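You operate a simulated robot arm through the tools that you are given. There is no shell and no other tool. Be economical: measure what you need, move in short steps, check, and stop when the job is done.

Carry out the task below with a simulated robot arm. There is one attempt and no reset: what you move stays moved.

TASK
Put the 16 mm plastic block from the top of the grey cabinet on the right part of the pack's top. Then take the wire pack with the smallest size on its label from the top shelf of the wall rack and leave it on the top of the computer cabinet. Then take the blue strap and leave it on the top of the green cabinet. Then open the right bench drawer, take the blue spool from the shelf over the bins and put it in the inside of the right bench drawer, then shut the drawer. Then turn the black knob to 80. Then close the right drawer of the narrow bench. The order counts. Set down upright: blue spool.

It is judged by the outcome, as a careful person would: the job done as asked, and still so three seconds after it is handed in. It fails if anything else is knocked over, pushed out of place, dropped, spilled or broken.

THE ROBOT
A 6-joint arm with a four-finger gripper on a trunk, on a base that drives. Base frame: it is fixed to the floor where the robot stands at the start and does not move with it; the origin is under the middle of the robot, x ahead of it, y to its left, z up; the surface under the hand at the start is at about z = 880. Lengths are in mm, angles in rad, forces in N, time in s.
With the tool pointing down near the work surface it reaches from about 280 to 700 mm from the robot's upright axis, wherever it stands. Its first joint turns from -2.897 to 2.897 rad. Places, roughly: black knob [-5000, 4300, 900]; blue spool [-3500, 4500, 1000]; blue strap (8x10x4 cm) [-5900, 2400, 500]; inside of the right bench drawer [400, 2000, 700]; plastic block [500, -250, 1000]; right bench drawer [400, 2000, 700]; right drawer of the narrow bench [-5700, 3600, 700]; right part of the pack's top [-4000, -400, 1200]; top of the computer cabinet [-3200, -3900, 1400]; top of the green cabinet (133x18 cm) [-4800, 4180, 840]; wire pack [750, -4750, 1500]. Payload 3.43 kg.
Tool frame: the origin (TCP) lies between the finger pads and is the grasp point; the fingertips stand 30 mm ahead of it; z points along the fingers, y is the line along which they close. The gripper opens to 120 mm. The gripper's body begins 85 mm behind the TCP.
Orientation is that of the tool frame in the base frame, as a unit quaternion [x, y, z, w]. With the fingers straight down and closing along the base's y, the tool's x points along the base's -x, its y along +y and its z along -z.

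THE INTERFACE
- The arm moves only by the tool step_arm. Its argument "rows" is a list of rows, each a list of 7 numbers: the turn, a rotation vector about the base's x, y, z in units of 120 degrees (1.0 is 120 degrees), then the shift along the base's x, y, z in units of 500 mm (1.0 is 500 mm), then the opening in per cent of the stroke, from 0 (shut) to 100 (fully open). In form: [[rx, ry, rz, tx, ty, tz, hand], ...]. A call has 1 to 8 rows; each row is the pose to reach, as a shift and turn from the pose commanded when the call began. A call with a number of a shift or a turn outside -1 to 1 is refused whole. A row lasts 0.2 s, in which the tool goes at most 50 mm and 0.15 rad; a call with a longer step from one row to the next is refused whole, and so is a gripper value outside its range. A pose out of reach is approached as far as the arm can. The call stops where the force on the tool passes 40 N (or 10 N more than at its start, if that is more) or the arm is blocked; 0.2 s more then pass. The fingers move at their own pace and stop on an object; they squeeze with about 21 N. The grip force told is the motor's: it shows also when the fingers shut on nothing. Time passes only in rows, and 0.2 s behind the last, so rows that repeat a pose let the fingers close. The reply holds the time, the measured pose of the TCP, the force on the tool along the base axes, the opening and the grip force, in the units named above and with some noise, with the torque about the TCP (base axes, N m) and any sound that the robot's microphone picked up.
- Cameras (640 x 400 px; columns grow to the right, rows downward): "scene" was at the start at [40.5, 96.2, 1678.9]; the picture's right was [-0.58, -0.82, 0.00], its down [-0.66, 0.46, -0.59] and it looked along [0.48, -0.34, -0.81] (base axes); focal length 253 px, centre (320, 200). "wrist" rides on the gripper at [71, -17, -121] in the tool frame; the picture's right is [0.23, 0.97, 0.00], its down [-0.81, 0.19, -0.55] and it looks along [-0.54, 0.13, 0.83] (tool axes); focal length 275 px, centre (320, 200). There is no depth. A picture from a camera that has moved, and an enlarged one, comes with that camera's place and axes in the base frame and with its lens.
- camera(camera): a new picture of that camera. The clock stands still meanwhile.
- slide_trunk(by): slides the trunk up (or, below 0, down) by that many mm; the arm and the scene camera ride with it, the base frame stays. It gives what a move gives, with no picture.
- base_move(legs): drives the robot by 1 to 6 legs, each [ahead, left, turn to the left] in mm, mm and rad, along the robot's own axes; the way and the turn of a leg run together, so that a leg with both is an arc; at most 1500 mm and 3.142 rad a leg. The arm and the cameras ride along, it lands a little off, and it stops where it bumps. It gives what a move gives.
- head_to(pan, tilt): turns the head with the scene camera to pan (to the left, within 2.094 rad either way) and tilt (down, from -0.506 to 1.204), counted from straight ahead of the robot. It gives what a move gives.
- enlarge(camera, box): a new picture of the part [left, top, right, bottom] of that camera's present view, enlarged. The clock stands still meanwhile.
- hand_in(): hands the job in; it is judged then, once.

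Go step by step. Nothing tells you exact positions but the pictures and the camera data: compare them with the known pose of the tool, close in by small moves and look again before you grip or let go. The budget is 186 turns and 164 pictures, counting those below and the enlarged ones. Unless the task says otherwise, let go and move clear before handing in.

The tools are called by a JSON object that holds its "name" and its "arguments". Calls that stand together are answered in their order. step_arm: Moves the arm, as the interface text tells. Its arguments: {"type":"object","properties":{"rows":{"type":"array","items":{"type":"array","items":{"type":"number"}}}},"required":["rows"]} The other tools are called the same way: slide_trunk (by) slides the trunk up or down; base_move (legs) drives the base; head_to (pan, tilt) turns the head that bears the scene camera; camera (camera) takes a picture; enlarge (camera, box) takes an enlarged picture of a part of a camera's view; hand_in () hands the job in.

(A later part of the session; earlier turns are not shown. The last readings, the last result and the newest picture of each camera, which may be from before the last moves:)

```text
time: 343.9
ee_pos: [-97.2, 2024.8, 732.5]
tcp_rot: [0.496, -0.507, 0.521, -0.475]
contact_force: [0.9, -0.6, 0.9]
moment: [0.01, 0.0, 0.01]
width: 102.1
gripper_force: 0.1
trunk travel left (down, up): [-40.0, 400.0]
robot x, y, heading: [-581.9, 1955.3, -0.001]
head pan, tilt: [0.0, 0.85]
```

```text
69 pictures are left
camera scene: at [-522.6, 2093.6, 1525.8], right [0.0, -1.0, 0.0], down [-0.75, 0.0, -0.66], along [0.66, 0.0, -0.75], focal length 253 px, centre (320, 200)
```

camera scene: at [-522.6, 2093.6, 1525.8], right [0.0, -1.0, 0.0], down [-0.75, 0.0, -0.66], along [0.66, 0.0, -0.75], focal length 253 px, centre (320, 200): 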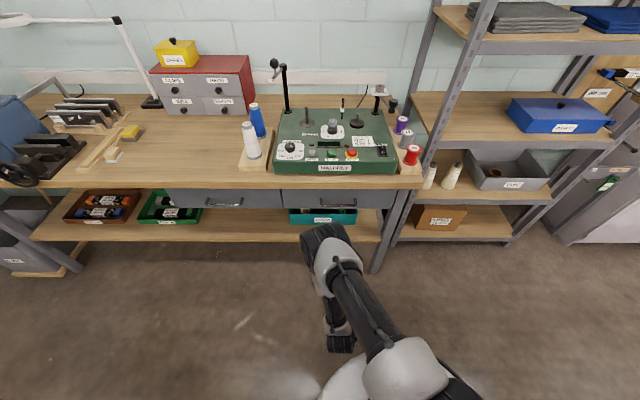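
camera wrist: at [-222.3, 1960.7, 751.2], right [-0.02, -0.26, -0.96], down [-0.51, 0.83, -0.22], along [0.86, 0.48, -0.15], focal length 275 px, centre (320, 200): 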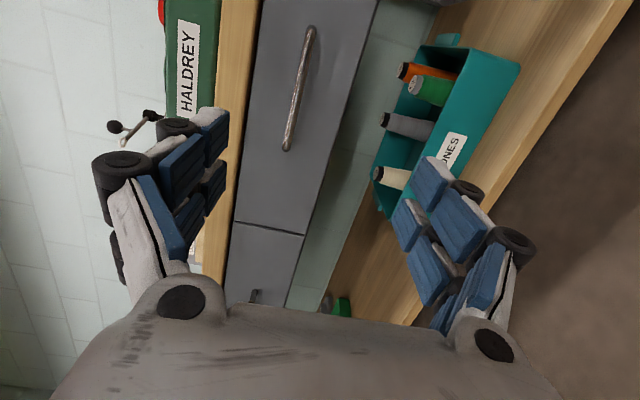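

The right drawer's handle bar is centred at about (156, 2020, 755). I'll narrow the opening, move the base a little closer, and advance with the fingers above and below the bar.

{"name": "base_move", "arguments": {"legs": [[120, 0, 0]]}}

{"name": "step_arm", "arguments": {"rows": [[0, 0, 0, 0, 0, 0.046, 50], [0, 0, 0, 0.05, 0, 0.046, 50], [0, 0, 0, 0.1, 0, 0.046, 50], [0, 0, 0, 0.14, 0, 0.046, 50], [0, 0, 0, 0.14, 0, 0.046, 50]]}}

{"name": "camera", "arguments": {"camera": "wrist"}}

{"name": "enlarge", "arguments": {"camera": "scene", "box": [240, 150, 420, 280]}}

```text
time: 345.1
ee_pos: [21.1, 2022.7, 731.9]
tcp_rot: [0.494, -0.508, 0.523, -0.474]
contact_force: [0.4, 0.3, 0.4]
moment: [0.02, -0.01, -0.05]
width: 102.3
gripper_force: 0.1
trunk travel left (down, up): [-40.0, 400.0]
robot x, y, heading: [-463.0, 1956.7, 0.003]
head pan, tilt: [0.0, 0.85]
```

```text
time: 346.3
ee_pos: [90.3, 2024.9, 755.6]
tcp_rot: [0.494, -0.507, 0.523, -0.474]
contact_force: [0.9, -0.1, -0.5]
moment: [0.0, -0.01, 0.0]
width: 60.1
gripper_force: 0.1
out of reach, approached as far as the arm can: row 1
trunk travel left (down, up): [-40.0, 400.0]
robot x, y, heading: [-461.8, 1955.5, 0.0]
head pan, tilt: [0.0, 0.85]
```

```text
68 pictures are left
camera wrist: at [-35.0, 1962.0, 774.7], right [-0.02, -0.26, -0.96], down [-0.5, 0.84, -0.22], along [0.86, 0.48, -0.15], focal length 275 px, centre (320, 200)
```

wrist: 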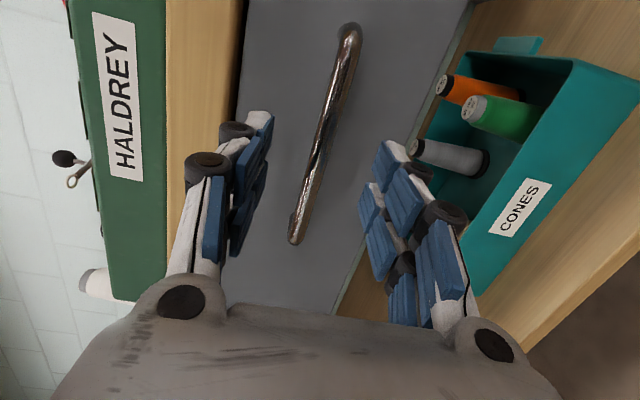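

```text
3.08 times, centred on (330, 215) of scene
camera zoom: at [-403.4, 2093.9, 1525.7], right [0.0, -1.0, 0.0], down [-0.75, 0.0, -0.66], along [0.66, 0.0, -0.75], focal length 779 px, centre (289, 154)
```

zoom: 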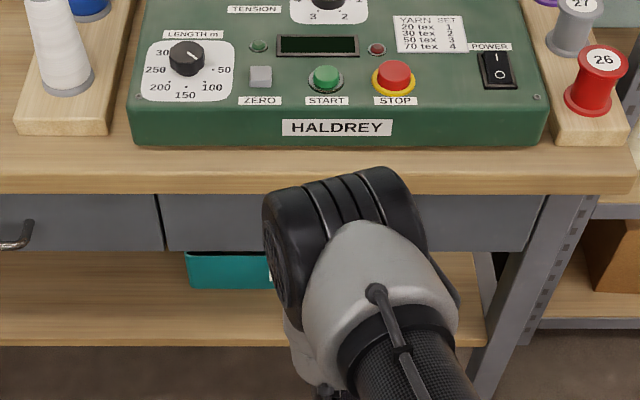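

{"name": "step_arm", "arguments": {"rows": [[0, 0, 0, 0.05, -0.01, 0, 50], [0, 0, 0, 0.09, -0.012, 0, 50], [0, 0, 0, 0.1, -0.012, 0, 50], [0, 0, 0, 0.1, -0.012, 0, 50]]}}

{"name": "camera", "arguments": {"camera": "wrist"}}

```text
time: 347.1
ee_pos: [132.6, 2016.7, 756.4]
tcp_rot: [0.494, -0.506, 0.523, -0.476]
contact_force: [-36.0, -2.6, 21.6]
moment: [0.57, -1.14, 0.69]
width: 50.8
gripper_force: 16.8
trunk travel left (down, up): [-40.0, 400.0]
robot x, y, heading: [-463.0, 1956.3, 0.006]
head pan, tilt: [0.0, 0.85]
stopped in row 4: the force on the tool passed its limit at 47 N (the readings are from after the stop); the commanded pose is now the measured one
```

```text
66 pictures are left
camera wrist: at [7.7, 1953.4, 775.7], right [-0.02, -0.26, -0.96], down [-0.5, 0.83, -0.22], along [0.86, 0.48, -0.15], focal length 275 px, centre (320, 200)
```

wrist: 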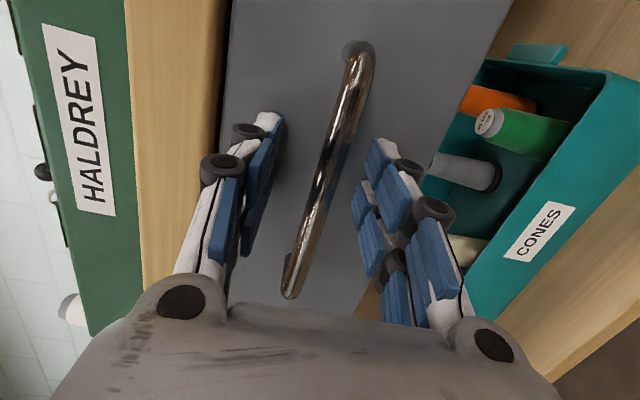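

The fingertips touched the drawer front and the bar is between the fingers. I'll ease back 6 mm and close on it.

{"name": "step_arm", "arguments": {"rows": [[0, 0, 0, -0.012, 0, 0, 40], [0, 0, 0, -0.012, 0, 0, 20], [0, 0, 0, -0.012, 0, 0, 0], [0, 0, 0, -0.012, 0, 0, 0], [0, 0, 0, -0.012, 0, 0, 0], [0, 0, 0, -0.012, 0, 0, 0]]}}

{"name": "camera", "arguments": {"camera": "wrist"}}

```text
time: 348.5
ee_pos: [131.5, 2016.6, 755.7]
tcp_rot: [0.494, -0.507, 0.522, -0.476]
contact_force: [2.7, -0.3, 20.4]
moment: [1.24, -0.05, -0.22]
width: 11.4
gripper_force: 37.9
trunk travel left (down, up): [-40.0, 400.0]
robot x, y, heading: [-463.3, 1954.8, -0.003]
head pan, tilt: [0.0, 0.85]
```

```text
65 pictures are left
camera wrist: at [7.3, 1953.6, 774.6], right [-0.02, -0.26, -0.96], down [-0.5, 0.84, -0.22], along [0.86, 0.48, -0.15], focal length 275 px, centre (320, 200)
```

wrist: 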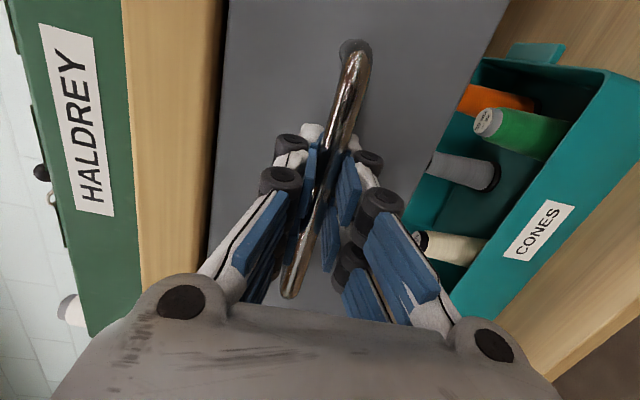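

The bar is gripped. I'll pull with the arm first, then with the base.

{"name": "step_arm", "arguments": {"rows": [[0, 0, 0, -0.02, 0, 0.004, 0], [0, 0, 0, -0.06, 0, 0.004, 0], [0, 0, 0, -0.11, 0, 0.004, 0], [0, 0, 0, -0.16, 0, 0.004, 0], [0, 0, 0, -0.21, 0, 0.004, 0], [0, 0, 0, -0.26, 0, 0.004, 0], [0, 0, 0, -0.26, 0, 0.004, 0]]}}

{"name": "base_move", "arguments": {"legs": [[-130, 0, 0]]}}

{"name": "camera", "arguments": {"camera": "scene"}}

```text
time: 349.9
ee_pos: [21.2, 2016.1, 754.5]
tcp_rot: [0.49, -0.511, 0.529, -0.468]
contact_force: [0.6, -5.4, 12.2]
moment: [0.83, 0.62, 0.3]
width: 11.8
gripper_force: 42.2
out of reach, approached as far as the arm can: row 5, 6
trunk travel left (down, up): [-40.0, 400.0]
robot x, y, heading: [-460.9, 1955.4, 0.001]
head pan, tilt: [0.0, 0.85]
stopped in row 6: the force on the tool passed its limit at 49 N (the readings are from after the stop); the commanded pose is now the measured one
```

```text
time: 351.1
ee_pos: [-113.3, 2016.5, 754.7]
tcp_rot: [0.491, -0.51, 0.529, -0.468]
contact_force: [-0.2, -8.8, 21.4]
moment: [0.92, 0.32, -0.14]
width: 12.2
gripper_force: 42.9
trunk travel left (down, up): [-40.0, 400.0]
robot x, y, heading: [-591.8, 1953.7, -0.001]
head pan, tilt: [0.0, 0.85]
```

```text
64 pictures are left
camera scene: at [-538.5, 2092.1, 1526.0], right [0.0, -1.0, 0.0], down [-0.75, 0.0, -0.66], along [0.66, 0.0, -0.75], focal length 253 px, centre (320, 200)
```

scene: 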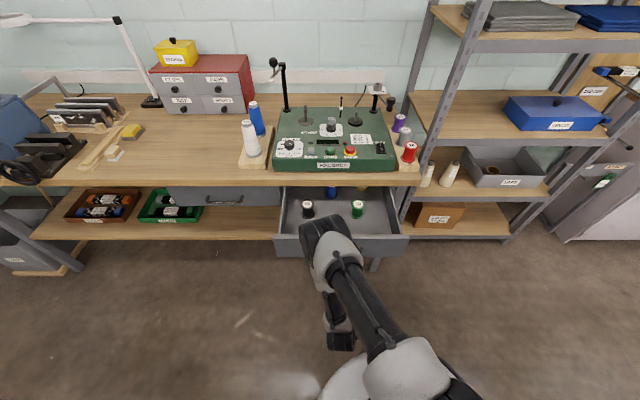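

The drawer is open about 245 mm, with other spools inside. I'll release the bar and back off; then enlarge to plan the spot.

{"name": "step_arm", "arguments": {"rows": [[0, 0, 0, 0, 0, 0, 25], [0, 0, 0, 0, 0, 0, 45], [0, 0, 0, 0, 0, 0, 45], [0, 0, 0, 0, 0, 0, 45]]}}

{"name": "base_move", "arguments": {"legs": [[-70, 0, 0]]}}

{"name": "enlarge", "arguments": {"camera": "scene", "box": [250, 150, 430, 280]}}

```text
time: 352.1
ee_pos: [-111.0, 2017.9, 754.8]
tcp_rot: [0.491, -0.51, 0.529, -0.468]
contact_force: [-0.3, 0.5, 0.3]
moment: [0.01, -0.01, 0.0]
width: 54.4
gripper_force: 0.1
trunk travel left (down, up): [-40.0, 400.0]
robot x, y, heading: [-595.3, 1958.7, 0.001]
head pan, tilt: [0.0, 0.85]
```

```text
time: 353.2
ee_pos: [-180.1, 2017.7, 753.7]
tcp_rot: [0.491, -0.51, 0.529, -0.467]
contact_force: [0.1, -0.3, 0.6]
moment: [0.02, 0.0, -0.03]
width: 54.2
gripper_force: 0.1
trunk travel left (down, up): [-40.0, 400.0]
robot x, y, heading: [-667.8, 1956.7, -0.0]
head pan, tilt: [0.0, 0.85]
```

```text
3.08 times, centred on (340, 215) of scene
camera zoom: at [-606.4, 2093.3, 1525.8], right [0.0, -1.0, 0.0], down [-0.75, 0.0, -0.66], along [0.66, 0.0, -0.75], focal length 779 px, centre (258, 154)
```

zoom: 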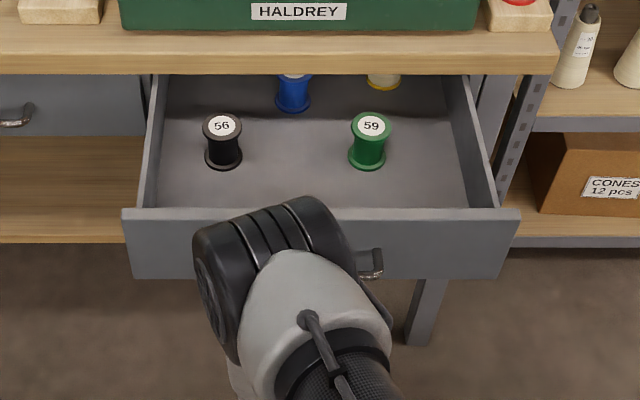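

There is free room in the drawer at about (20,2040), in front of spools 56 and 59. Now I'll raise the trunk, point the hand down again and drive to the shelf over the bins.

{"name": "slide_trunk", "arguments": {"by": 300}}

{"name": "step_arm", "arguments": {"rows": [[0.0412, 0.0412, -0.0412, 0, 0, 0, 50], [0.0824, 0.0824, -0.0824, 0, 0, 0, 50], [0.1236, 0.1236, -0.1236, 0, 0, 0.02, 50], [0.1648, 0.1648, -0.1648, 0, 0, 0.04, 50], [0.206, 0.206, -0.206, 0, 0, 0.06, 50], [0.2472, 0.2472, -0.2472, 0, 0, 0.08, 50], [0.2885, 0.2885, -0.2885, 0, 0, 0.1, 50]]}}

{"name": "step_arm", "arguments": {"rows": [[0.0412, 0.0412, -0.0412, -0.01, 0, 0, 50], [0.0824, 0.0824, -0.0824, -0.02, 0, 0, 50], [0.1236, 0.1236, -0.1236, -0.04, 0, 0, 50], [0.1648, 0.1648, -0.1648, -0.06, 0, 0, 50], [0.206, 0.206, -0.206, -0.08, 0, 0, 50], [0.2472, 0.2472, -0.2472, -0.1, 0, 0, 50], [0.2885, 0.2885, -0.2885, -0.12, 0, 0, 50]]}}

{"name": "base_move", "arguments": {"legs": [[0, 1480, 0], [0, 0, 1.571], [0, 1450, 0], [0, 1300, 0]]}}

{"name": "head_to", "arguments": {"pan": 0.2, "tilt": 0.6}}

{"name": "camera", "arguments": {"camera": "scene"}}

```text
time: 356.2
ee_pos: [-182.2, 2018.1, 1053.3]
tcp_rot: [0.491, -0.51, 0.529, -0.467]
contact_force: [0.0, 0.4, -0.5]
moment: [-0.03, -0.02, 0.01]
width: 53.9
gripper_force: 0.1
trunk travel left (down, up): [-340.0, 100.0]
robot x, y, heading: [-662.7, 1956.5, 0.002]
head pan, tilt: [0.0, 0.85]
```

```text
time: 357.8
ee_pos: [-182.2, 2017.8, 1106.6]
tcp_rot: [-0.296, 0.872, -0.303, 0.246]
contact_force: [-0.1, -0.6, 0.1]
moment: [0.02, -0.01, 0.03]
width: 60.0
gripper_force: 0.0
trunk travel left (down, up): [-340.0, 100.0]
robot x, y, heading: [-664.8, 1956.0, 0.001]
head pan, tilt: [0.0, 0.85]
```

```text
time: 359.4
ee_pos: [-243.7, 2015.8, 1096.1]
tcp_rot: [-0.049, 0.998, -0.041, -0.004]
contact_force: [0.7, 0.5, 0.6]
moment: [-0.02, -0.01, 0.0]
width: 60.1
gripper_force: 0.0
out of reach, approached as far as the arm can: row 7
trunk travel left (down, up): [-340.0, 100.0]
robot x, y, heading: [-661.9, 1955.8, -0.002]
head pan, tilt: [0.0, 0.85]
```

```text
time: 383.6
ee_pos: [-3485.1, 3904.4, 1096.1]
tcp_rot: [0.729, -0.683, 0.032, -0.026]
contact_force: [-0.5, -0.3, 0.3]
moment: [0.01, -0.01, -0.02]
width: 59.7
gripper_force: 0.1
trunk travel left (down, up): [-340.0, 100.0]
robot x, y, heading: [-3440.8, 3480.4, 1.537]
head pan, tilt: [0.0, 0.85]
```

```text
time: 384.3
ee_pos: [-3483.9, 3904.5, 1096.5]
tcp_rot: [0.729, -0.683, 0.032, -0.026]
contact_force: [0.0, 0.0, -0.1]
moment: [-0.01, 0.03, 0.0]
width: 60.2
gripper_force: 0.0
trunk travel left (down, up): [-340.0, 100.0]
robot x, y, heading: [-3439.4, 3480.7, 1.537]
head pan, tilt: [0.201, 0.6]
```

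```text
62 pictures are left
camera scene: at [-3593.4, 3551.3, 1846.6], right [0.99, 0.17, 0.0], down [0.09, -0.56, -0.82], along [-0.14, 0.81, -0.57], focal length 253 px, centre (320, 200)
```

scene: 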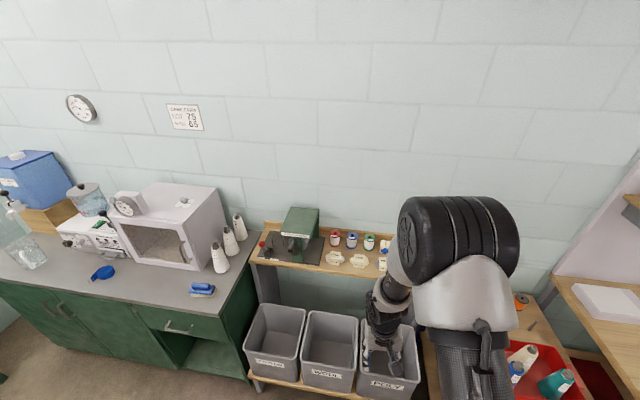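

I see small spools standing on the shelf: red, blue, green. I'll enlarge and use the wrist camera.

{"name": "enlarge", "arguments": {"camera": "scene", "box": [250, 200, 400, 290]}}

{"name": "camera", "arguments": {"camera": "wrist"}}

```text
4.27 times, centred on (325, 245) of scene
camera zoom: at [-3593.4, 3551.3, 1846.6], right [0.99, 0.17, 0.0], down [0.09, -0.56, -0.82], along [-0.14, 0.81, -0.57], focal length 1080 px, centre (299, 8)
```

zoom: 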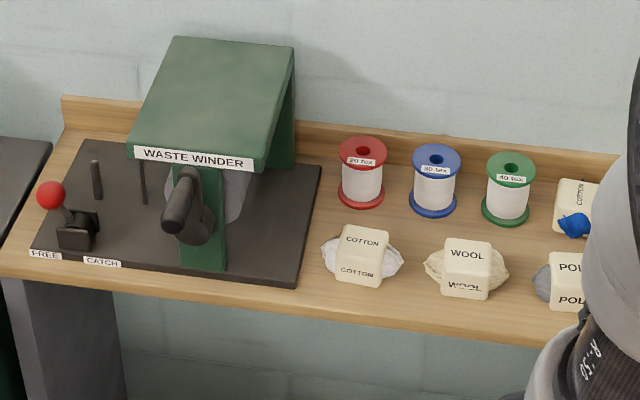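

```text
60 pictures are left
camera wrist: at [-3473.1, 3834.7, 1217.8], right [-0.95, -0.29, -0.08], down [-0.29, 0.8, 0.53], along [-0.09, 0.52, -0.85], focal length 275 px, centre (320, 200)
```

wrist: 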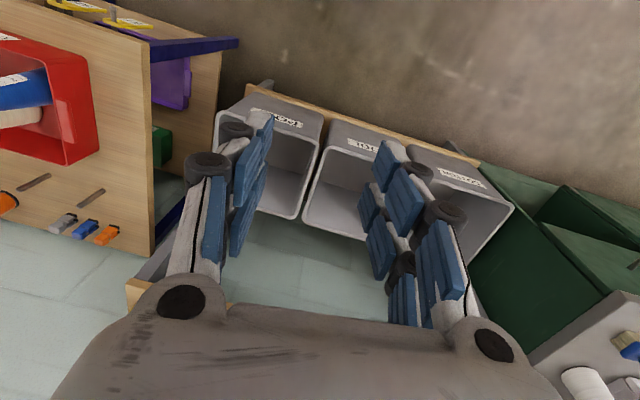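

The blue spool (30 tex) is the middle one, at about x=-3594. I'll drive closer and line up.

{"name": "base_move", "arguments": {"legs": [[265, 110, 0.034]]}}

{"name": "step_arm", "arguments": {"rows": [[0, 0, 0, 0, 0.04, 0.04, 62], [0, 0, 0, 0, 0.1, 0.06, 62], [0, 0, 0, 0, 0.18, 0.06, 62], [0, 0, 0, 0, 0.26, 0.06, 62], [0, 0, 0, 0, 0.26, 0.06, 62]]}}

{"name": "camera", "arguments": {"camera": "wrist"}}

{"name": "camera", "arguments": {"camera": "scene"}}

```text
time: 386.4
ee_pos: [-3597.9, 4177.5, 1095.4]
tcp_rot: [0.739, -0.672, 0.031, -0.027]
contact_force: [-0.3, 1.1, 0.1]
moment: [-0.03, 0.01, -0.01]
width: 60.3
gripper_force: 0.0
trunk travel left (down, up): [-340.0, 100.0]
robot x, y, heading: [-3539.4, 3756.8, 1.566]
head pan, tilt: [0.201, 0.6]
```

```text
time: 387.6
ee_pos: [-3594.7, 4286.1, 1115.3]
tcp_rot: [0.738, -0.671, 0.041, -0.063]
contact_force: [0.0, -1.1, 0.5]
moment: [0.03, -0.04, 0.0]
width: 74.3
gripper_force: 0.1
out of reach, approached as far as the arm can: row 1, 2, 3, 4, 5
trunk travel left (down, up): [-340.0, 100.0]
robot x, y, heading: [-3536.7, 3755.9, 1.57]
head pan, tilt: [0.201, 0.6]
```

```text
59 pictures are left
camera wrist: at [-3588.6, 4213.1, 1235.1], right [-0.94, -0.32, -0.15], down [-0.35, 0.77, 0.54], along [-0.06, 0.55, -0.83], focal length 275 px, centre (320, 200)
```

wrist: 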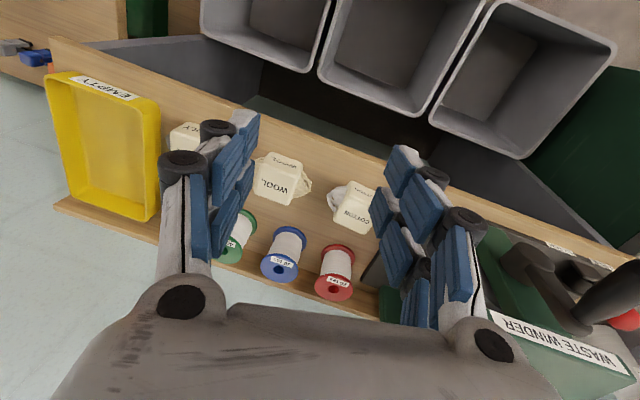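

```text
58 pictures are left
camera scene: at [-3696.5, 3819.0, 1846.7], right [0.98, 0.19, 0.0], down [0.11, -0.55, -0.83], along [-0.16, 0.81, -0.56], focal length 253 px, centre (320, 200)
```

scene: 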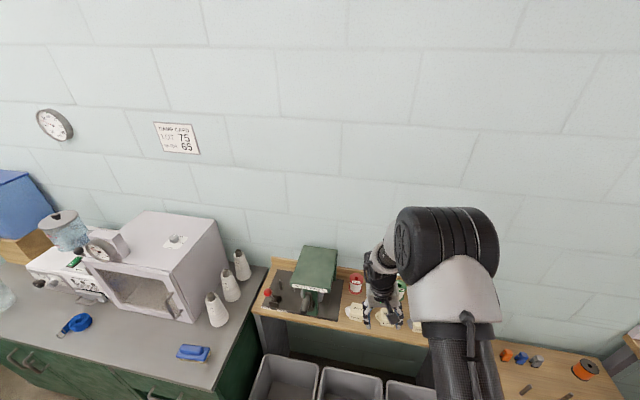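

The spool stands at about (-3591, 4488), z 937–999. I'll edge 85 mm closer and pitch the hand forward to gain reach.

{"name": "base_move", "arguments": {"legs": [[85, 0, 0]]}}

{"name": "step_arm", "arguments": {"rows": [[0.05, 0, 0, 0, 0, 0.0, 62], [0.1, 0, 0, 0, 0, 0, 62], [0.15, 0, 0, 0, 0.02, 0, 62], [0.2, 0, 0, 0, 0.04, 0, 62], [0.22, 0, 0, 0, 0.05, 0, 62]]}}

{"name": "camera", "arguments": {"camera": "wrist"}}

```text
time: 388.6
ee_pos: [-3592.9, 4372.6, 1114.5]
tcp_rot: [0.737, -0.672, 0.041, -0.061]
contact_force: [-0.6, -0.2, -0.5]
moment: [-0.02, 0.03, -0.01]
width: 74.6
gripper_force: 0.1
trunk travel left (down, up): [-340.0, 100.0]
robot x, y, heading: [-3538.9, 3843.0, 1.564]
head pan, tilt: [0.201, 0.6]
```

```text
time: 389.8
ee_pos: [-3593.4, 4397.6, 1115.9]
tcp_rot: [0.704, -0.663, -0.113, -0.228]
contact_force: [0.1, 0.3, 0.3]
moment: [0.02, -0.01, 0.02]
width: 74.5
gripper_force: 0.1
trunk travel left (down, up): [-340.0, 100.0]
robot x, y, heading: [-3543.3, 3837.0, 1.562]
head pan, tilt: [0.201, 0.6]
```

```text
57 pictures are left
camera wrist: at [-3587.2, 4277.7, 1190.3], right [-0.94, -0.22, -0.27], down [-0.34, 0.45, 0.82], along [-0.06, 0.86, -0.5], focal length 275 px, centre (320, 200)
```

wrist: 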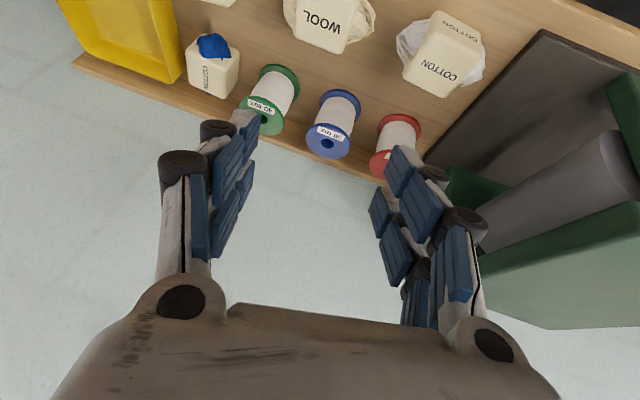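

Reach is fine now, but the hand has a sideways roll of 10°. I'll correct it, lower a bit and take a fix from a different angle.

{"name": "step_arm", "arguments": {"rows": [[0, 0.05, 0, 0, 0, -0.04, 62], [0, 0.082, 0, 0, -0.03, -0.1, 62], [0, 0.082, 0, 0, -0.05, -0.14, 62], [0, 0.082, 0, 0, -0.05, -0.14, 62]]}}

{"name": "camera", "arguments": {"camera": "wrist"}}

```text
time: 390.8
ee_pos: [-3591.2, 4373.0, 1046.1]
tcp_rot: [0.69, -0.682, -0.174, -0.17]
contact_force: [-0.9, 0.4, 0.4]
moment: [-0.03, 0.04, 0.06]
width: 74.5
gripper_force: 0.1
trunk travel left (down, up): [-340.0, 100.0]
robot x, y, heading: [-3540.5, 3842.6, 1.565]
head pan, tilt: [0.201, 0.6]
```

```text
56 pictures are left
camera wrist: at [-3572.6, 4253.1, 1118.4], right [-0.97, -0.22, -0.11], down [-0.2, 0.45, 0.87], along [-0.14, 0.87, -0.48], focal length 275 px, centre (320, 200)
```

wrist: 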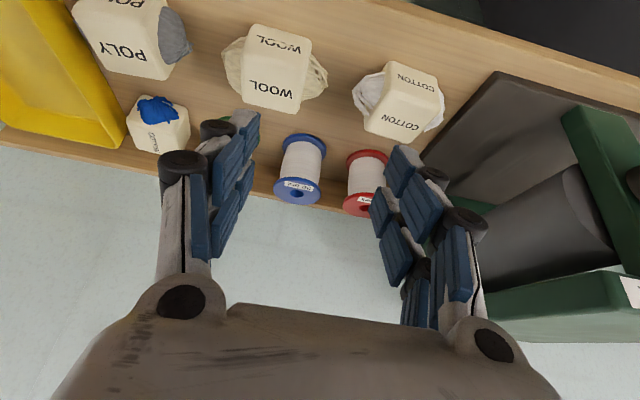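

Triangulated: the spool's top is at about (-3589, 4529, 962) and the shelf at z≈888. I'll move to just above it along the hand's axis and check.

{"name": "step_arm", "arguments": {"rows": [[0, 0, 0, 0, 0.08, 0, 62], [0, 0, 0, 0.002, 0.16, -0.03, 62], [0, 0, 0, 0.002, 0.22, -0.08, 62], [0, 0, 0, 0.002, 0.22, -0.08, 62]]}}

{"name": "camera", "arguments": {"camera": "wrist"}}

```text
time: 391.8
ee_pos: [-3595.2, 4481.7, 1003.6]
tcp_rot: [0.691, -0.681, -0.173, -0.171]
contact_force: [0.5, -1.3, -0.5]
moment: [0.03, 0.07, 0.02]
width: 74.4
gripper_force: 0.1
trunk travel left (down, up): [-340.0, 100.0]
robot x, y, heading: [-3536.3, 3841.3, 1.565]
head pan, tilt: [0.201, 0.6]
```

```text
55 pictures are left
camera wrist: at [-3577.0, 4361.7, 1075.9], right [-0.97, -0.22, -0.11], down [-0.2, 0.45, 0.87], along [-0.14, 0.87, -0.48], focal length 275 px, centre (320, 200)
```

wrist: 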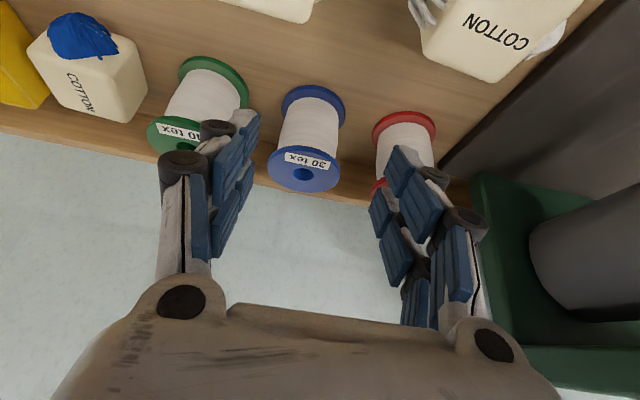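

{"name": "step_arm", "arguments": {"rows": [[0, 0, 0, 0.01, 0.02, -0.03, 57], [0, 0, 0, 0.012, 0.045, -0.07, 57], [0, 0, 0, 0.012, 0.045, -0.07, 57]]}}

{"name": "camera", "arguments": {"camera": "wrist"}}

```text
time: 392.6
ee_pos: [-3586.0, 4504.7, 967.7]
tcp_rot: [0.691, -0.681, -0.173, -0.17]
contact_force: [0.2, -0.2, -0.2]
moment: [0.0, 0.0, 0.0]
width: 68.3
gripper_force: 0.0
trunk travel left (down, up): [-340.0, 100.0]
robot x, y, heading: [-3541.3, 3836.4, 1.561]
head pan, tilt: [0.201, 0.6]
```

```text
54 pictures are left
camera wrist: at [-3568.4, 4385.3, 1040.1], right [-0.97, -0.22, -0.11], down [-0.2, 0.45, 0.87], along [-0.14, 0.87, -0.48], focal length 275 px, centre (320, 200)
```

wrist: 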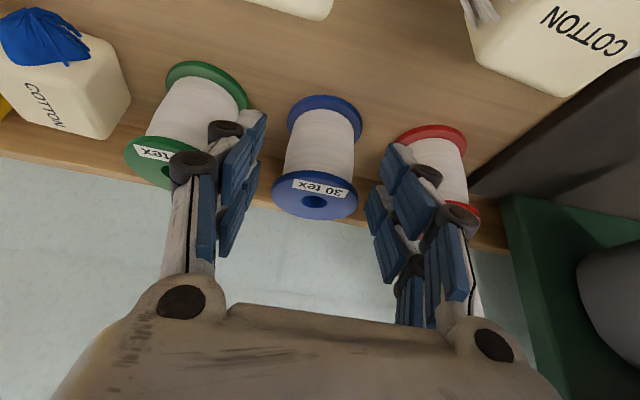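

{"name": "step_arm", "arguments": {"rows": [[0, 0, 0, -0.002, 0.03, -0.03, 57], [0, 0, 0, -0.003, 0.054, -0.06, 57], [0, 0, 0, -0.003, 0.054, -0.074, 57], [0, 0, 0, -0.003, 0.054, -0.074, 57]]}}

{"name": "camera", "arguments": {"camera": "wrist"}}

```text
time: 393.6
ee_pos: [-3588.2, 4531.2, 932.6]
tcp_rot: [0.691, -0.681, -0.173, -0.17]
contact_force: [0.1, -0.5, 0.8]
moment: [0.01, -0.02, -0.02]
width: 68.5
gripper_force: 0.1
out of reach, approached as far as the arm can: row 2, 3
trunk travel left (down, up): [-340.0, 100.0]
robot x, y, heading: [-3537.9, 3840.9, 1.564]
head pan, tilt: [0.201, 0.6]
```

```text
53 pictures are left
camera wrist: at [-3568.6, 4412.6, 1004.3], right [-0.97, -0.22, -0.11], down [-0.2, 0.45, 0.87], along [-0.14, 0.87, -0.48], focal length 275 px, centre (320, 200)
```

wrist: 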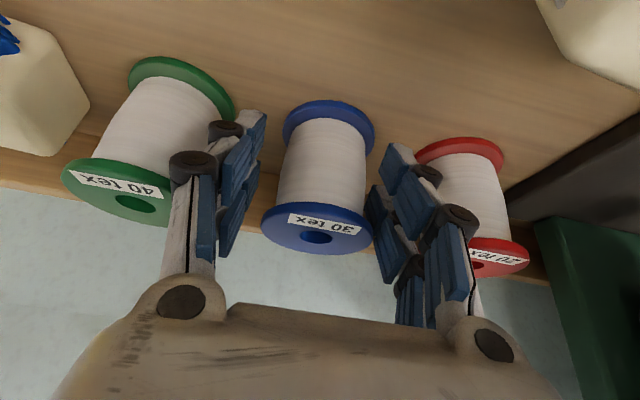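

The TCP lies in the spool's axis. Closing.

{"name": "step_arm", "arguments": {"rows": [[0, 0, 0, 0, 0, 0, 45], [0, 0, 0, 0, 0, 0, 30], [0, 0, 0, 0, 0, 0, 0], [0, 0, 0, 0, 0, 0, 0], [0, 0, 0, 0, 0, 0, 0]]}}

{"name": "camera", "arguments": {"camera": "wrist"}}

```text
time: 394.8
ee_pos: [-3587.2, 4531.6, 933.1]
tcp_rot: [0.691, -0.68, -0.173, -0.171]
contact_force: [0.5, -0.5, -0.4]
moment: [0.02, 0.03, 0.03]
width: 56.6
gripper_force: 21.1
trunk travel left (down, up): [-340.0, 100.0]
robot x, y, heading: [-3539.1, 3841.8, 1.56]
head pan, tilt: [0.201, 0.6]
```

```text
52 pictures are left
camera wrist: at [-3568.6, 4412.8, 1004.4], right [-0.97, -0.22, -0.11], down [-0.2, 0.45, 0.87], along [-0.14, 0.87, -0.48], focal length 275 px, centre (320, 200)
```

wrist: 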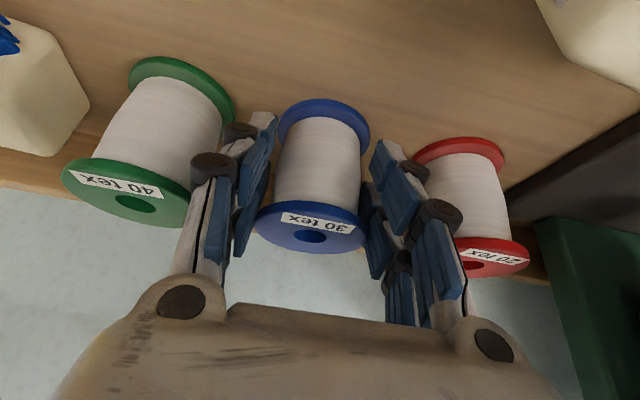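

Gripped at 57 mm. I'll lift straight up with the trunk, then back away.

{"name": "slide_trunk", "arguments": {"by": 95}}

{"name": "camera", "arguments": {"camera": "wrist"}}

{"name": "base_move", "arguments": {"legs": [[-400, 0, 0]]}}

```text
time: 396.1
ee_pos: [-3587.5, 4532.0, 1026.7]
tcp_rot: [0.691, -0.681, -0.173, -0.169]
contact_force: [0.3, -0.2, -0.5]
moment: [-0.03, 0.04, -0.01]
width: 56.4
gripper_force: 21.3
trunk travel left (down, up): [-435.0, 5.0]
robot x, y, heading: [-3539.8, 3840.5, 1.565]
head pan, tilt: [0.201, 0.6]
```

```text
51 pictures are left
camera wrist: at [-3568.6, 4412.7, 1099.0], right [-0.97, -0.22, -0.11], down [-0.2, 0.45, 0.87], along [-0.14, 0.87, -0.48], focal length 275 px, centre (320, 200)
```

wrist: 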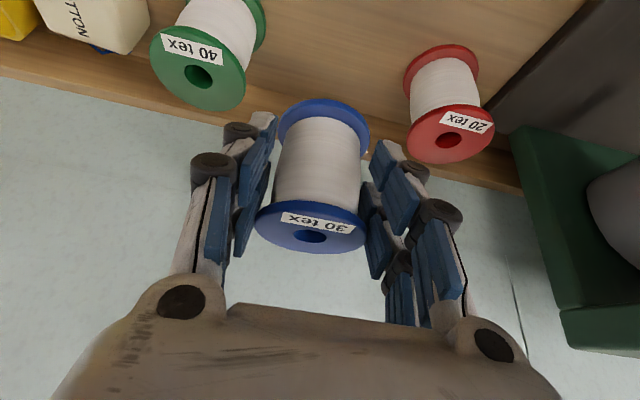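

```text
time: 398.6
ee_pos: [-3591.0, 4128.0, 1027.5]
tcp_rot: [0.692, -0.68, -0.174, -0.17]
contact_force: [0.5, -0.4, -0.2]
moment: [0.0, 0.01, 0.03]
width: 56.5
gripper_force: 20.9
trunk travel left (down, up): [-435.0, 5.0]
robot x, y, heading: [-3541.5, 3438.2, 1.565]
head pan, tilt: [0.201, 0.6]
```

Now back to the drawer with the spool held upright.

{"name": "step_arm", "arguments": {"rows": [[0, 0, 0, 0, -0.06, 0, 0], [0, 0, 0, 0, -0.12, 0, 0], [0, 0, 0, 0, -0.18, 0, 0], [0, 0, 0, 0, -0.24, 0, 0]]}}

{"name": "base_move", "arguments": {"legs": [[0, -1450, 0], [0, -1430, 0], [0, 0, -1.565], [0, -1430, 0]]}}

{"name": "head_to", "arguments": {"pan": 0.0, "tilt": 0.8}}

{"name": "camera", "arguments": {"camera": "scene"}}

{"name": "camera", "arguments": {"camera": "wrist"}}

```text
time: 399.6
ee_pos: [-3593.1, 4011.8, 1027.2]
tcp_rot: [0.692, -0.679, -0.175, -0.17]
contact_force: [0.1, -0.5, -1.0]
moment: [0.0, 0.01, 0.01]
width: 56.2
gripper_force: 21.5
out of reach, approached as far as the arm can: row 1, 2
trunk travel left (down, up): [-435.0, 5.0]
robot x, y, heading: [-3541.8, 3431.7, 1.564]
head pan, tilt: [0.201, 0.6]
```

```text
time: 424.0
ee_pos: [-43.3, 2042.0, 1027.3]
tcp_rot: [-0.039, 0.969, 0.009, 0.243]
contact_force: [-0.1, 0.0, -1.3]
moment: [-0.01, 0.02, -0.02]
width: 56.2
gripper_force: 21.3
trunk travel left (down, up): [-435.0, 5.0]
robot x, y, heading: [-613.1, 1958.9, 0.058]
head pan, tilt: [0.201, 0.6]
```

```text
time: 424.7
ee_pos: [-42.8, 2042.2, 1026.5]
tcp_rot: [-0.04, 0.969, 0.01, 0.244]
contact_force: [0.4, 0.3, -0.6]
moment: [0.01, -0.02, -0.03]
width: 56.4
gripper_force: 20.6
trunk travel left (down, up): [-435.0, 5.0]
robot x, y, heading: [-610.8, 1951.9, 0.061]
head pan, tilt: [0.0, 0.799]
```

```text
50 pictures are left
camera scene: at [-561.5, 2096.7, 1924.8], right [0.06, -1.0, 0.0], down [-0.72, -0.04, -0.7], along [0.7, 0.04, -0.72], focal length 253 px, centre (320, 200)
```

scene: 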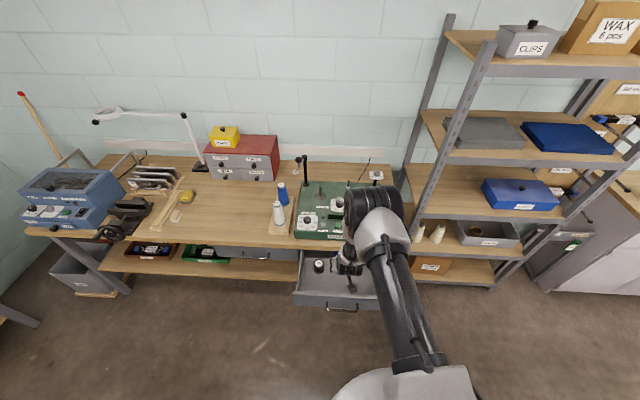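

```text
49 pictures are left
camera wrist: at [-162.3, 2015.8, 1099.0], right [-0.28, 0.95, -0.11], down [0.44, 0.23, 0.87], along [0.85, 0.2, -0.48], focal length 275 px, centre (320, 200)
```

wrist: 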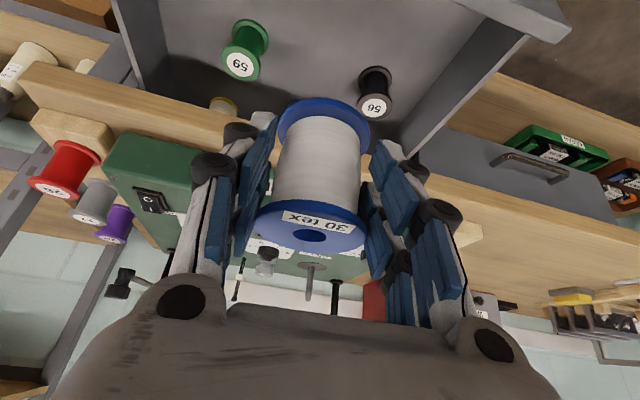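

The drawer floor is at about z 685. To keep the camera clear of the drawer front and the spool clear of the bench edge and neighbours, I'll aim at (88, 2047). First I'll move forward above it.

{"name": "base_move", "arguments": {"legs": [[110, -6, 0]]}}

{"name": "step_arm", "arguments": {"rows": [[0, 0, 0, 0.02, 0.0, 0, 0], [0, 0, 0, 0.042, 0.0, -0.06, 0], [0, 0, 0, 0.042, 0.0, -0.15, 0], [0, 0, 0, 0.042, 0.0, -0.24, 0], [0, 0, 0, 0.042, 0, -0.24, 0]]}}

{"name": "camera", "arguments": {"camera": "wrist"}}

{"name": "enlarge", "arguments": {"camera": "scene", "box": [260, 160, 440, 320]}}

```text
time: 425.9
ee_pos: [64.5, 2042.1, 1027.6]
tcp_rot: [-0.041, 0.969, 0.01, 0.242]
contact_force: [0.3, 0.0, -1.1]
moment: [-0.01, 0.01, 0.0]
width: 56.2
gripper_force: 21.2
trunk travel left (down, up): [-435.0, 5.0]
robot x, y, heading: [-503.1, 1955.0, 0.055]
head pan, tilt: [0.0, 0.799]
```

```text
time: 427.1
ee_pos: [86.2, 2042.6, 908.0]
tcp_rot: [-0.04, 0.969, 0.01, 0.243]
contact_force: [0.3, -0.1, -0.8]
moment: [0.03, 0.0, -0.01]
width: 56.5
gripper_force: 21.0
trunk travel left (down, up): [-435.0, 5.0]
robot x, y, heading: [-504.5, 1956.3, 0.061]
head pan, tilt: [0.0, 0.799]
```

```text
48 pictures are left
camera wrist: at [-31.2, 2015.8, 980.7], right [-0.28, 0.95, -0.11], down [0.44, 0.23, 0.87], along [0.85, 0.2, -0.48], focal length 275 px, centre (320, 200)
```

wrist: 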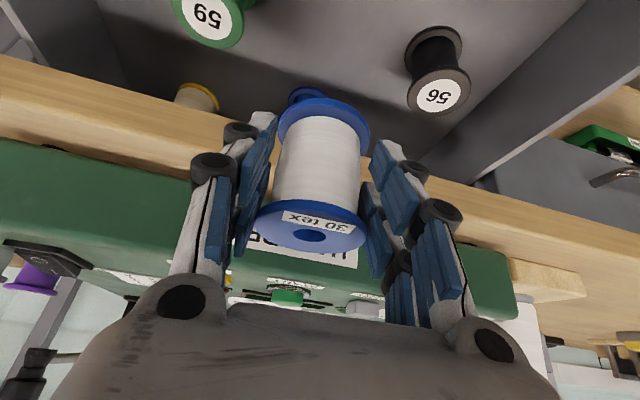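

```text
2.50 times, centred on (350, 240) of scene
camera zoom: at [-453.0, 2096.9, 1924.8], right [0.06, -1.0, 0.0], down [-0.72, -0.04, -0.7], along [0.7, 0.04, -0.72], focal length 633 px, centre (245, 100)
```

zoom: 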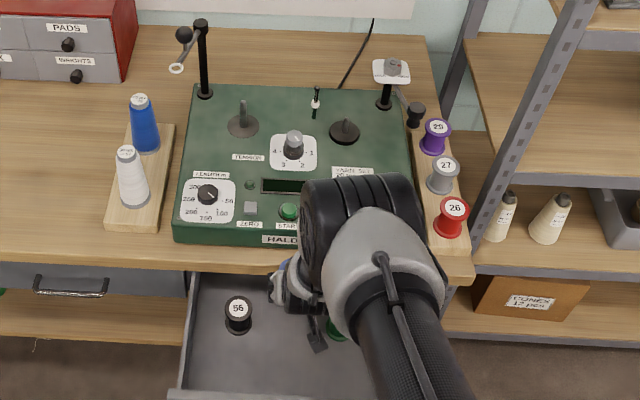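

Neighbouring spools are about 100 mm to each side. I'll lower straight down into the drawer, slowly at the end.

{"name": "step_arm", "arguments": {"rows": [[0, 0, 0, 0, 0.004, -0.08, 0], [0, 0, 0, 0, 0.008, -0.16, 0], [0, 0, 0, 0, 0.008, -0.24, 0], [0, 0, 0, 0, 0.008, -0.28, 0], [0, 0, 0, 0, 0.008, -0.28, 0]]}}

{"name": "camera", "arguments": {"camera": "wrist"}}

```text
time: 428.3
ee_pos: [67.1, 2042.8, 808.1]
tcp_rot: [-0.039, 0.969, 0.009, 0.243]
contact_force: [-0.1, 0.5, -0.6]
moment: [0.03, -0.01, -0.01]
width: 56.3
gripper_force: 20.6
out of reach, approached as far as the arm can: row 3, 4, 5
trunk travel left (down, up): [-435.0, 5.0]
robot x, y, heading: [-507.8, 1955.1, 0.064]
head pan, tilt: [0.0, 0.799]
```

```text
46 pictures are left
camera wrist: at [-50.6, 2016.1, 880.5], right [-0.28, 0.95, -0.11], down [0.44, 0.23, 0.87], along [0.85, 0.2, -0.48], focal length 275 px, centre (320, 200)
```

wrist: 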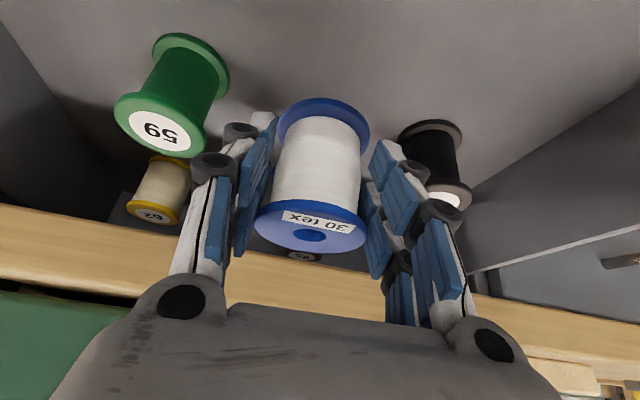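

The arm is at its low limit, so I'll shift the base 20 mm in and lower with the trunk.

{"name": "base_move", "arguments": {"legs": [[20, 3, 0]]}}

{"name": "slide_trunk", "arguments": {"by": -58}}

{"name": "camera", "arguments": {"camera": "wrist"}}

```text
time: 429.1
ee_pos: [86.6, 2047.4, 808.1]
tcp_rot: [-0.04, 0.969, 0.01, 0.243]
contact_force: [0.1, 0.5, -0.2]
moment: [0.02, -0.03, -0.04]
width: 56.4
gripper_force: 20.7
trunk travel left (down, up): [-435.0, 5.0]
robot x, y, heading: [-485.2, 1961.2, 0.06]
head pan, tilt: [0.0, 0.799]
```

```text
time: 430.1
ee_pos: [89.9, 2046.9, 753.0]
tcp_rot: [-0.039, 0.969, 0.01, 0.245]
contact_force: [3.8, 0.0, 18.3]
moment: [0.07, -0.41, 0.01]
width: 56.4
gripper_force: 21.1
trunk travel left (down, up): [-377.0, 63.0]
robot x, y, heading: [-486.5, 1958.7, 0.058]
head pan, tilt: [0.0, 0.799]
```

```text
45 pictures are left
camera wrist: at [-28.8, 2020.5, 824.2], right [-0.28, 0.95, -0.11], down [0.43, 0.23, 0.87], along [0.86, 0.2, -0.48], focal length 275 px, centre (320, 200)
```

wrist: 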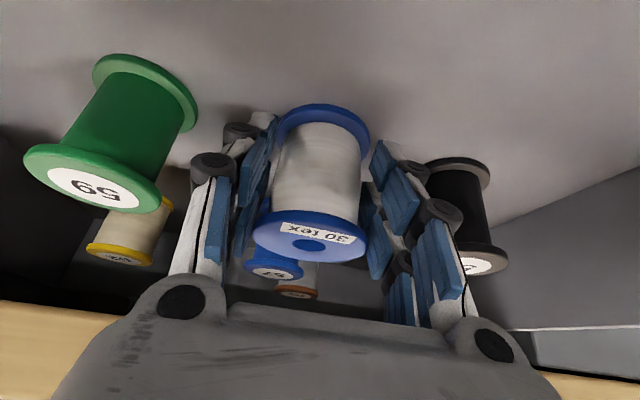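

The spool rests on the drawer floor. I'll open a little and see it stand.

{"name": "step_arm", "arguments": {"rows": [[0, 0, 0, 0, 0, 0.003, 50], [0, 0, 0, 0, 0, 0.003, 54], [0, 0, 0, 0, 0, 0.003, 58], [0, 0, 0, 0, 0, 0.003, 58], [0, 0, 0, 0, 0, 0.003, 58]]}}

{"name": "camera", "arguments": {"camera": "wrist"}}

```text
time: 431.3
ee_pos: [87.4, 2046.2, 752.2]
tcp_rot: [-0.04, 0.969, 0.01, 0.242]
contact_force: [-0.1, -0.2, -1.0]
moment: [0.02, 0.0, 0.02]
width: 69.6
gripper_force: 0.1
trunk travel left (down, up): [-377.0, 63.0]
robot x, y, heading: [-486.1, 1959.3, 0.059]
head pan, tilt: [0.0, 0.799]
```

```text
44 pictures are left
camera wrist: at [-31.3, 2020.1, 823.7], right [-0.28, 0.95, -0.11], down [0.44, 0.23, 0.87], along [0.85, 0.2, -0.48], focal length 275 px, centre (320, 200)
```

wrist: 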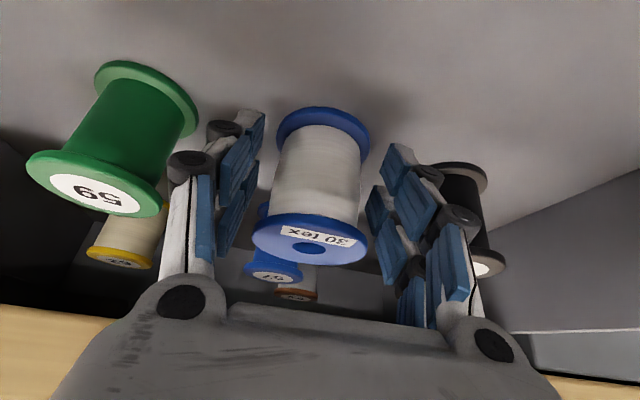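

The spool stands upright. I'll raise straight up and back away.

{"name": "slide_trunk", "arguments": {"by": 60}}

{"name": "step_arm", "arguments": {"rows": [[0, 0, 0, 0, 0, 0.08, 58], [0, 0, 0, 0, 0, 0.16, 58], [0, 0, 0, -0.04, 0, 0.24, 58], [0, 0, 0, -0.1, 0, 0.32, 58]]}}

{"name": "camera", "arguments": {"camera": "wrist"}}

```text
time: 432.3
ee_pos: [86.6, 2047.3, 811.0]
tcp_rot: [-0.039, 0.969, 0.009, 0.243]
contact_force: [0.4, 0.7, 0.2]
moment: [0.05, 0.01, 0.0]
width: 69.5
gripper_force: 0.0
trunk travel left (down, up): [-437.0, 3.0]
robot x, y, heading: [-489.0, 1961.5, 0.058]
head pan, tilt: [0.0, 0.799]
```

```text
time: 433.3
ee_pos: [36.3, 2048.9, 974.0]
tcp_rot: [-0.04, 0.969, 0.01, 0.243]
contact_force: [-0.6, -0.6, -1.5]
moment: [0.0, -0.04, 0.01]
width: 69.8
gripper_force: 0.0
trunk travel left (down, up): [-437.0, 3.0]
robot x, y, heading: [-485.3, 1959.4, 0.058]
head pan, tilt: [0.0, 0.799]
```

```text
43 pictures are left
camera wrist: at [-81.9, 2022.0, 1045.4], right [-0.28, 0.95, -0.11], down [0.44, 0.23, 0.87], along [0.85, 0.2, -0.48], focal length 275 px, centre (320, 200)
```

wrist: 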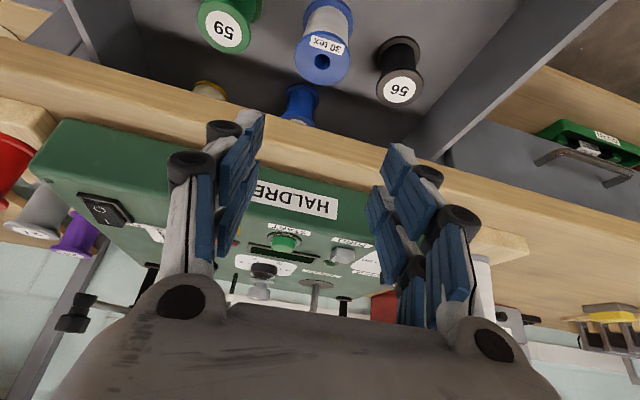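

Upright and clear. Now to shut the drawer: I'll back off, close the fingers, lower in front of the handle and push gently.

{"name": "base_move", "arguments": {"legs": [[-215, 0, -0.058]]}}

{"name": "slide_trunk", "arguments": {"by": -190}}

{"name": "step_arm", "arguments": {"rows": [[0, 0, 0, 0, 0, 0, 0], [0, 0, 0, 0, 0, 0, 0], [0, 0, 0, 0, 0, 0, 0], [0, 0, 0, 0, 0, 0, 0]]}}

{"name": "camera", "arguments": {"camera": "scene"}}

{"name": "camera", "arguments": {"camera": "wrist"}}

```text
time: 434.9
ee_pos: [-173.9, 2013.3, 971.7]
tcp_rot: [-0.013, 0.97, 0.004, 0.243]
contact_force: [-0.1, 0.1, 0.2]
moment: [0.02, -0.01, 0.02]
width: 69.7
gripper_force: 0.2
trunk travel left (down, up): [-437.0, 3.0]
robot x, y, heading: [-699.0, 1955.2, 0.004]
head pan, tilt: [0.0, 0.799]
```

```text
time: 437.0
ee_pos: [-172.9, 2012.8, 782.1]
tcp_rot: [-0.014, 0.97, 0.004, 0.243]
contact_force: [0.2, -0.3, 0.1]
moment: [-0.01, -0.02, 0.01]
width: 69.7
gripper_force: 0.0
trunk travel left (down, up): [-247.0, 193.0]
robot x, y, heading: [-697.9, 1952.3, 0.005]
head pan, tilt: [0.0, 0.799]
```

```text
time: 438.0
ee_pos: [-172.8, 2012.9, 782.5]
tcp_rot: [-0.014, 0.97, 0.004, 0.243]
contact_force: [0.4, -0.4, -0.3]
moment: [0.02, -0.01, 0.0]
width: 0.2
gripper_force: 7.6
trunk travel left (down, up): [-247.0, 193.0]
robot x, y, heading: [-698.8, 1951.1, 0.01]
head pan, tilt: [0.0, 0.799]
```

```text
42 pictures are left
camera scene: at [-639.8, 2091.1, 1736.8], right [0.0, -1.0, 0.0], down [-0.72, 0.0, -0.7], along [0.7, 0.0, -0.72], focal length 253 px, centre (320, 200)
```

scene: 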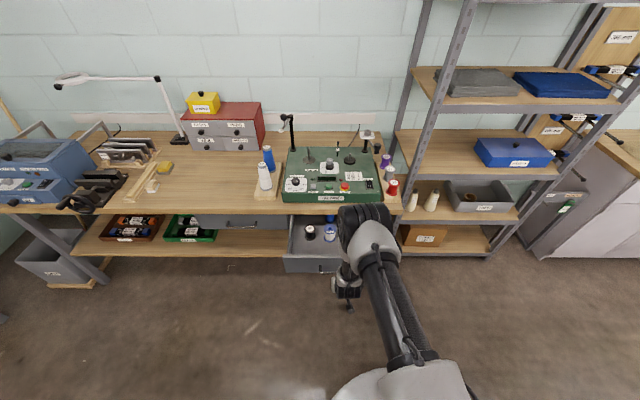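

```text
41 pictures are left
camera wrist: at [-292.4, 1992.8, 854.5], right [-0.23, 0.97, -0.11], down [0.45, 0.2, 0.87], along [0.86, 0.15, -0.48], focal length 275 px, centre (320, 200)
```

wrist: 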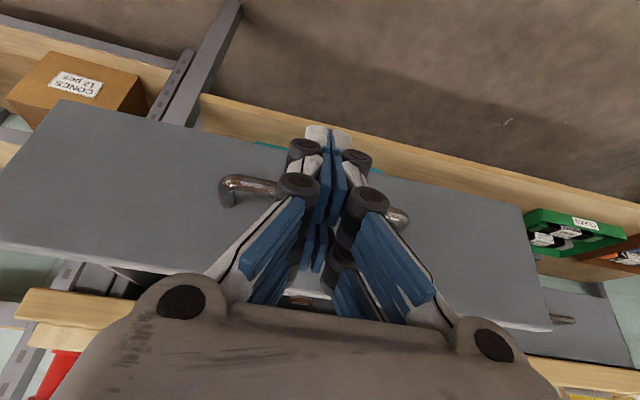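

The closed fingers are centred on the handle. I'll lower 12 mm and push with the base, finishing gently with the arm.

{"name": "slide_trunk", "arguments": {"by": -12}}

{"name": "base_move", "arguments": {"legs": [[130, 0, 0], [130, 0, 0]]}}

{"name": "camera", "arguments": {"camera": "wrist"}}

```text
time: 438.6
ee_pos: [-172.4, 2012.3, 770.5]
tcp_rot: [-0.014, 0.97, 0.003, 0.242]
contact_force: [0.0, 0.2, 0.5]
moment: [-0.01, 0.02, -0.02]
width: 0.0
gripper_force: 21.0
trunk travel left (down, up): [-235.0, 205.0]
robot x, y, heading: [-703.5, 1950.9, 0.005]
head pan, tilt: [0.0, 0.799]
```

```text
time: 440.8
ee_pos: [88.3, 2015.2, 771.0]
tcp_rot: [-0.014, 0.97, 0.003, 0.244]
contact_force: [-3.9, 0.1, 0.1]
moment: [0.04, -0.03, -0.03]
width: 6.1
gripper_force: 32.9
trunk travel left (down, up): [-235.0, 205.0]
robot x, y, heading: [-443.1, 1953.1, 0.007]
head pan, tilt: [0.0, 0.799]
```

```text
40 pictures are left
camera wrist: at [-30.4, 1995.2, 842.6], right [-0.23, 0.97, -0.11], down [0.45, 0.21, 0.87], along [0.86, 0.15, -0.48], focal length 275 px, centre (320, 200)
```

wrist: 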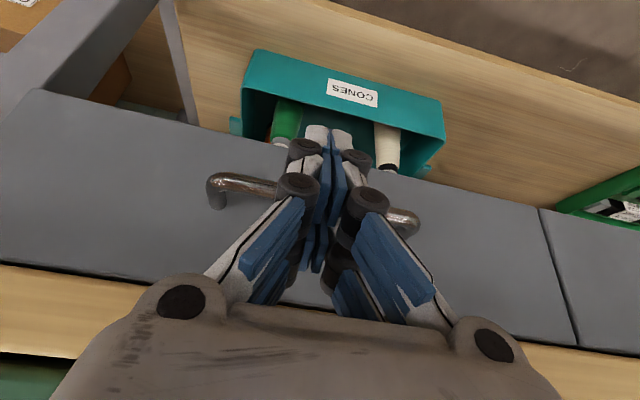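

Nearly shut. I'll finish with small arm pushes until it stops.

{"name": "step_arm", "arguments": {"rows": [[0, 0, 0, 0.02, 0, 0, 0], [0, 0, 0, 0.035, 0, 0, 0], [0, 0, 0, 0.05, 0, 0, 0], [0, 0, 0, 0.065, 0, 0, 0], [0, 0, 0, 0.08, 0, 0, 0], [0, 0, 0, 0.095, 0, 0, 0], [0, 0, 0, 0.11, 0, 0, 0]]}}

{"name": "camera", "arguments": {"camera": "wrist"}}

```text
time: 441.4
ee_pos: [90.4, 2015.2, 763.8]
tcp_rot: [-0.016, 0.973, 0.003, 0.228]
contact_force: [-2.6, -0.3, -4.5]
moment: [0.09, 0.17, -0.01]
width: 0.0
gripper_force: 33.5
trunk travel left (down, up): [-235.0, 205.0]
robot x, y, heading: [-438.1, 1953.8, 0.011]
head pan, tilt: [0.0, 0.799]
stopped in row 2: the force on the tool passed its limit at 45 N (the readings are from after the stop); the commanded pose is now the measured one
```

```text
39 pictures are left
camera wrist: at [-26.6, 1994.8, 839.6], right [-0.24, 0.97, -0.1], down [0.47, 0.21, 0.86], along [0.85, 0.15, -0.51], focal length 275 px, centre (320, 200)
```

wrist: 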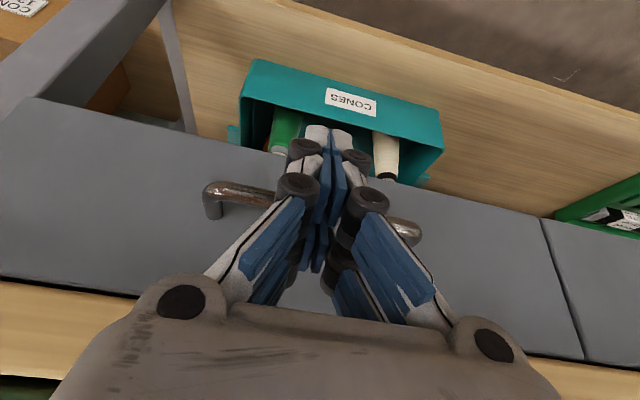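

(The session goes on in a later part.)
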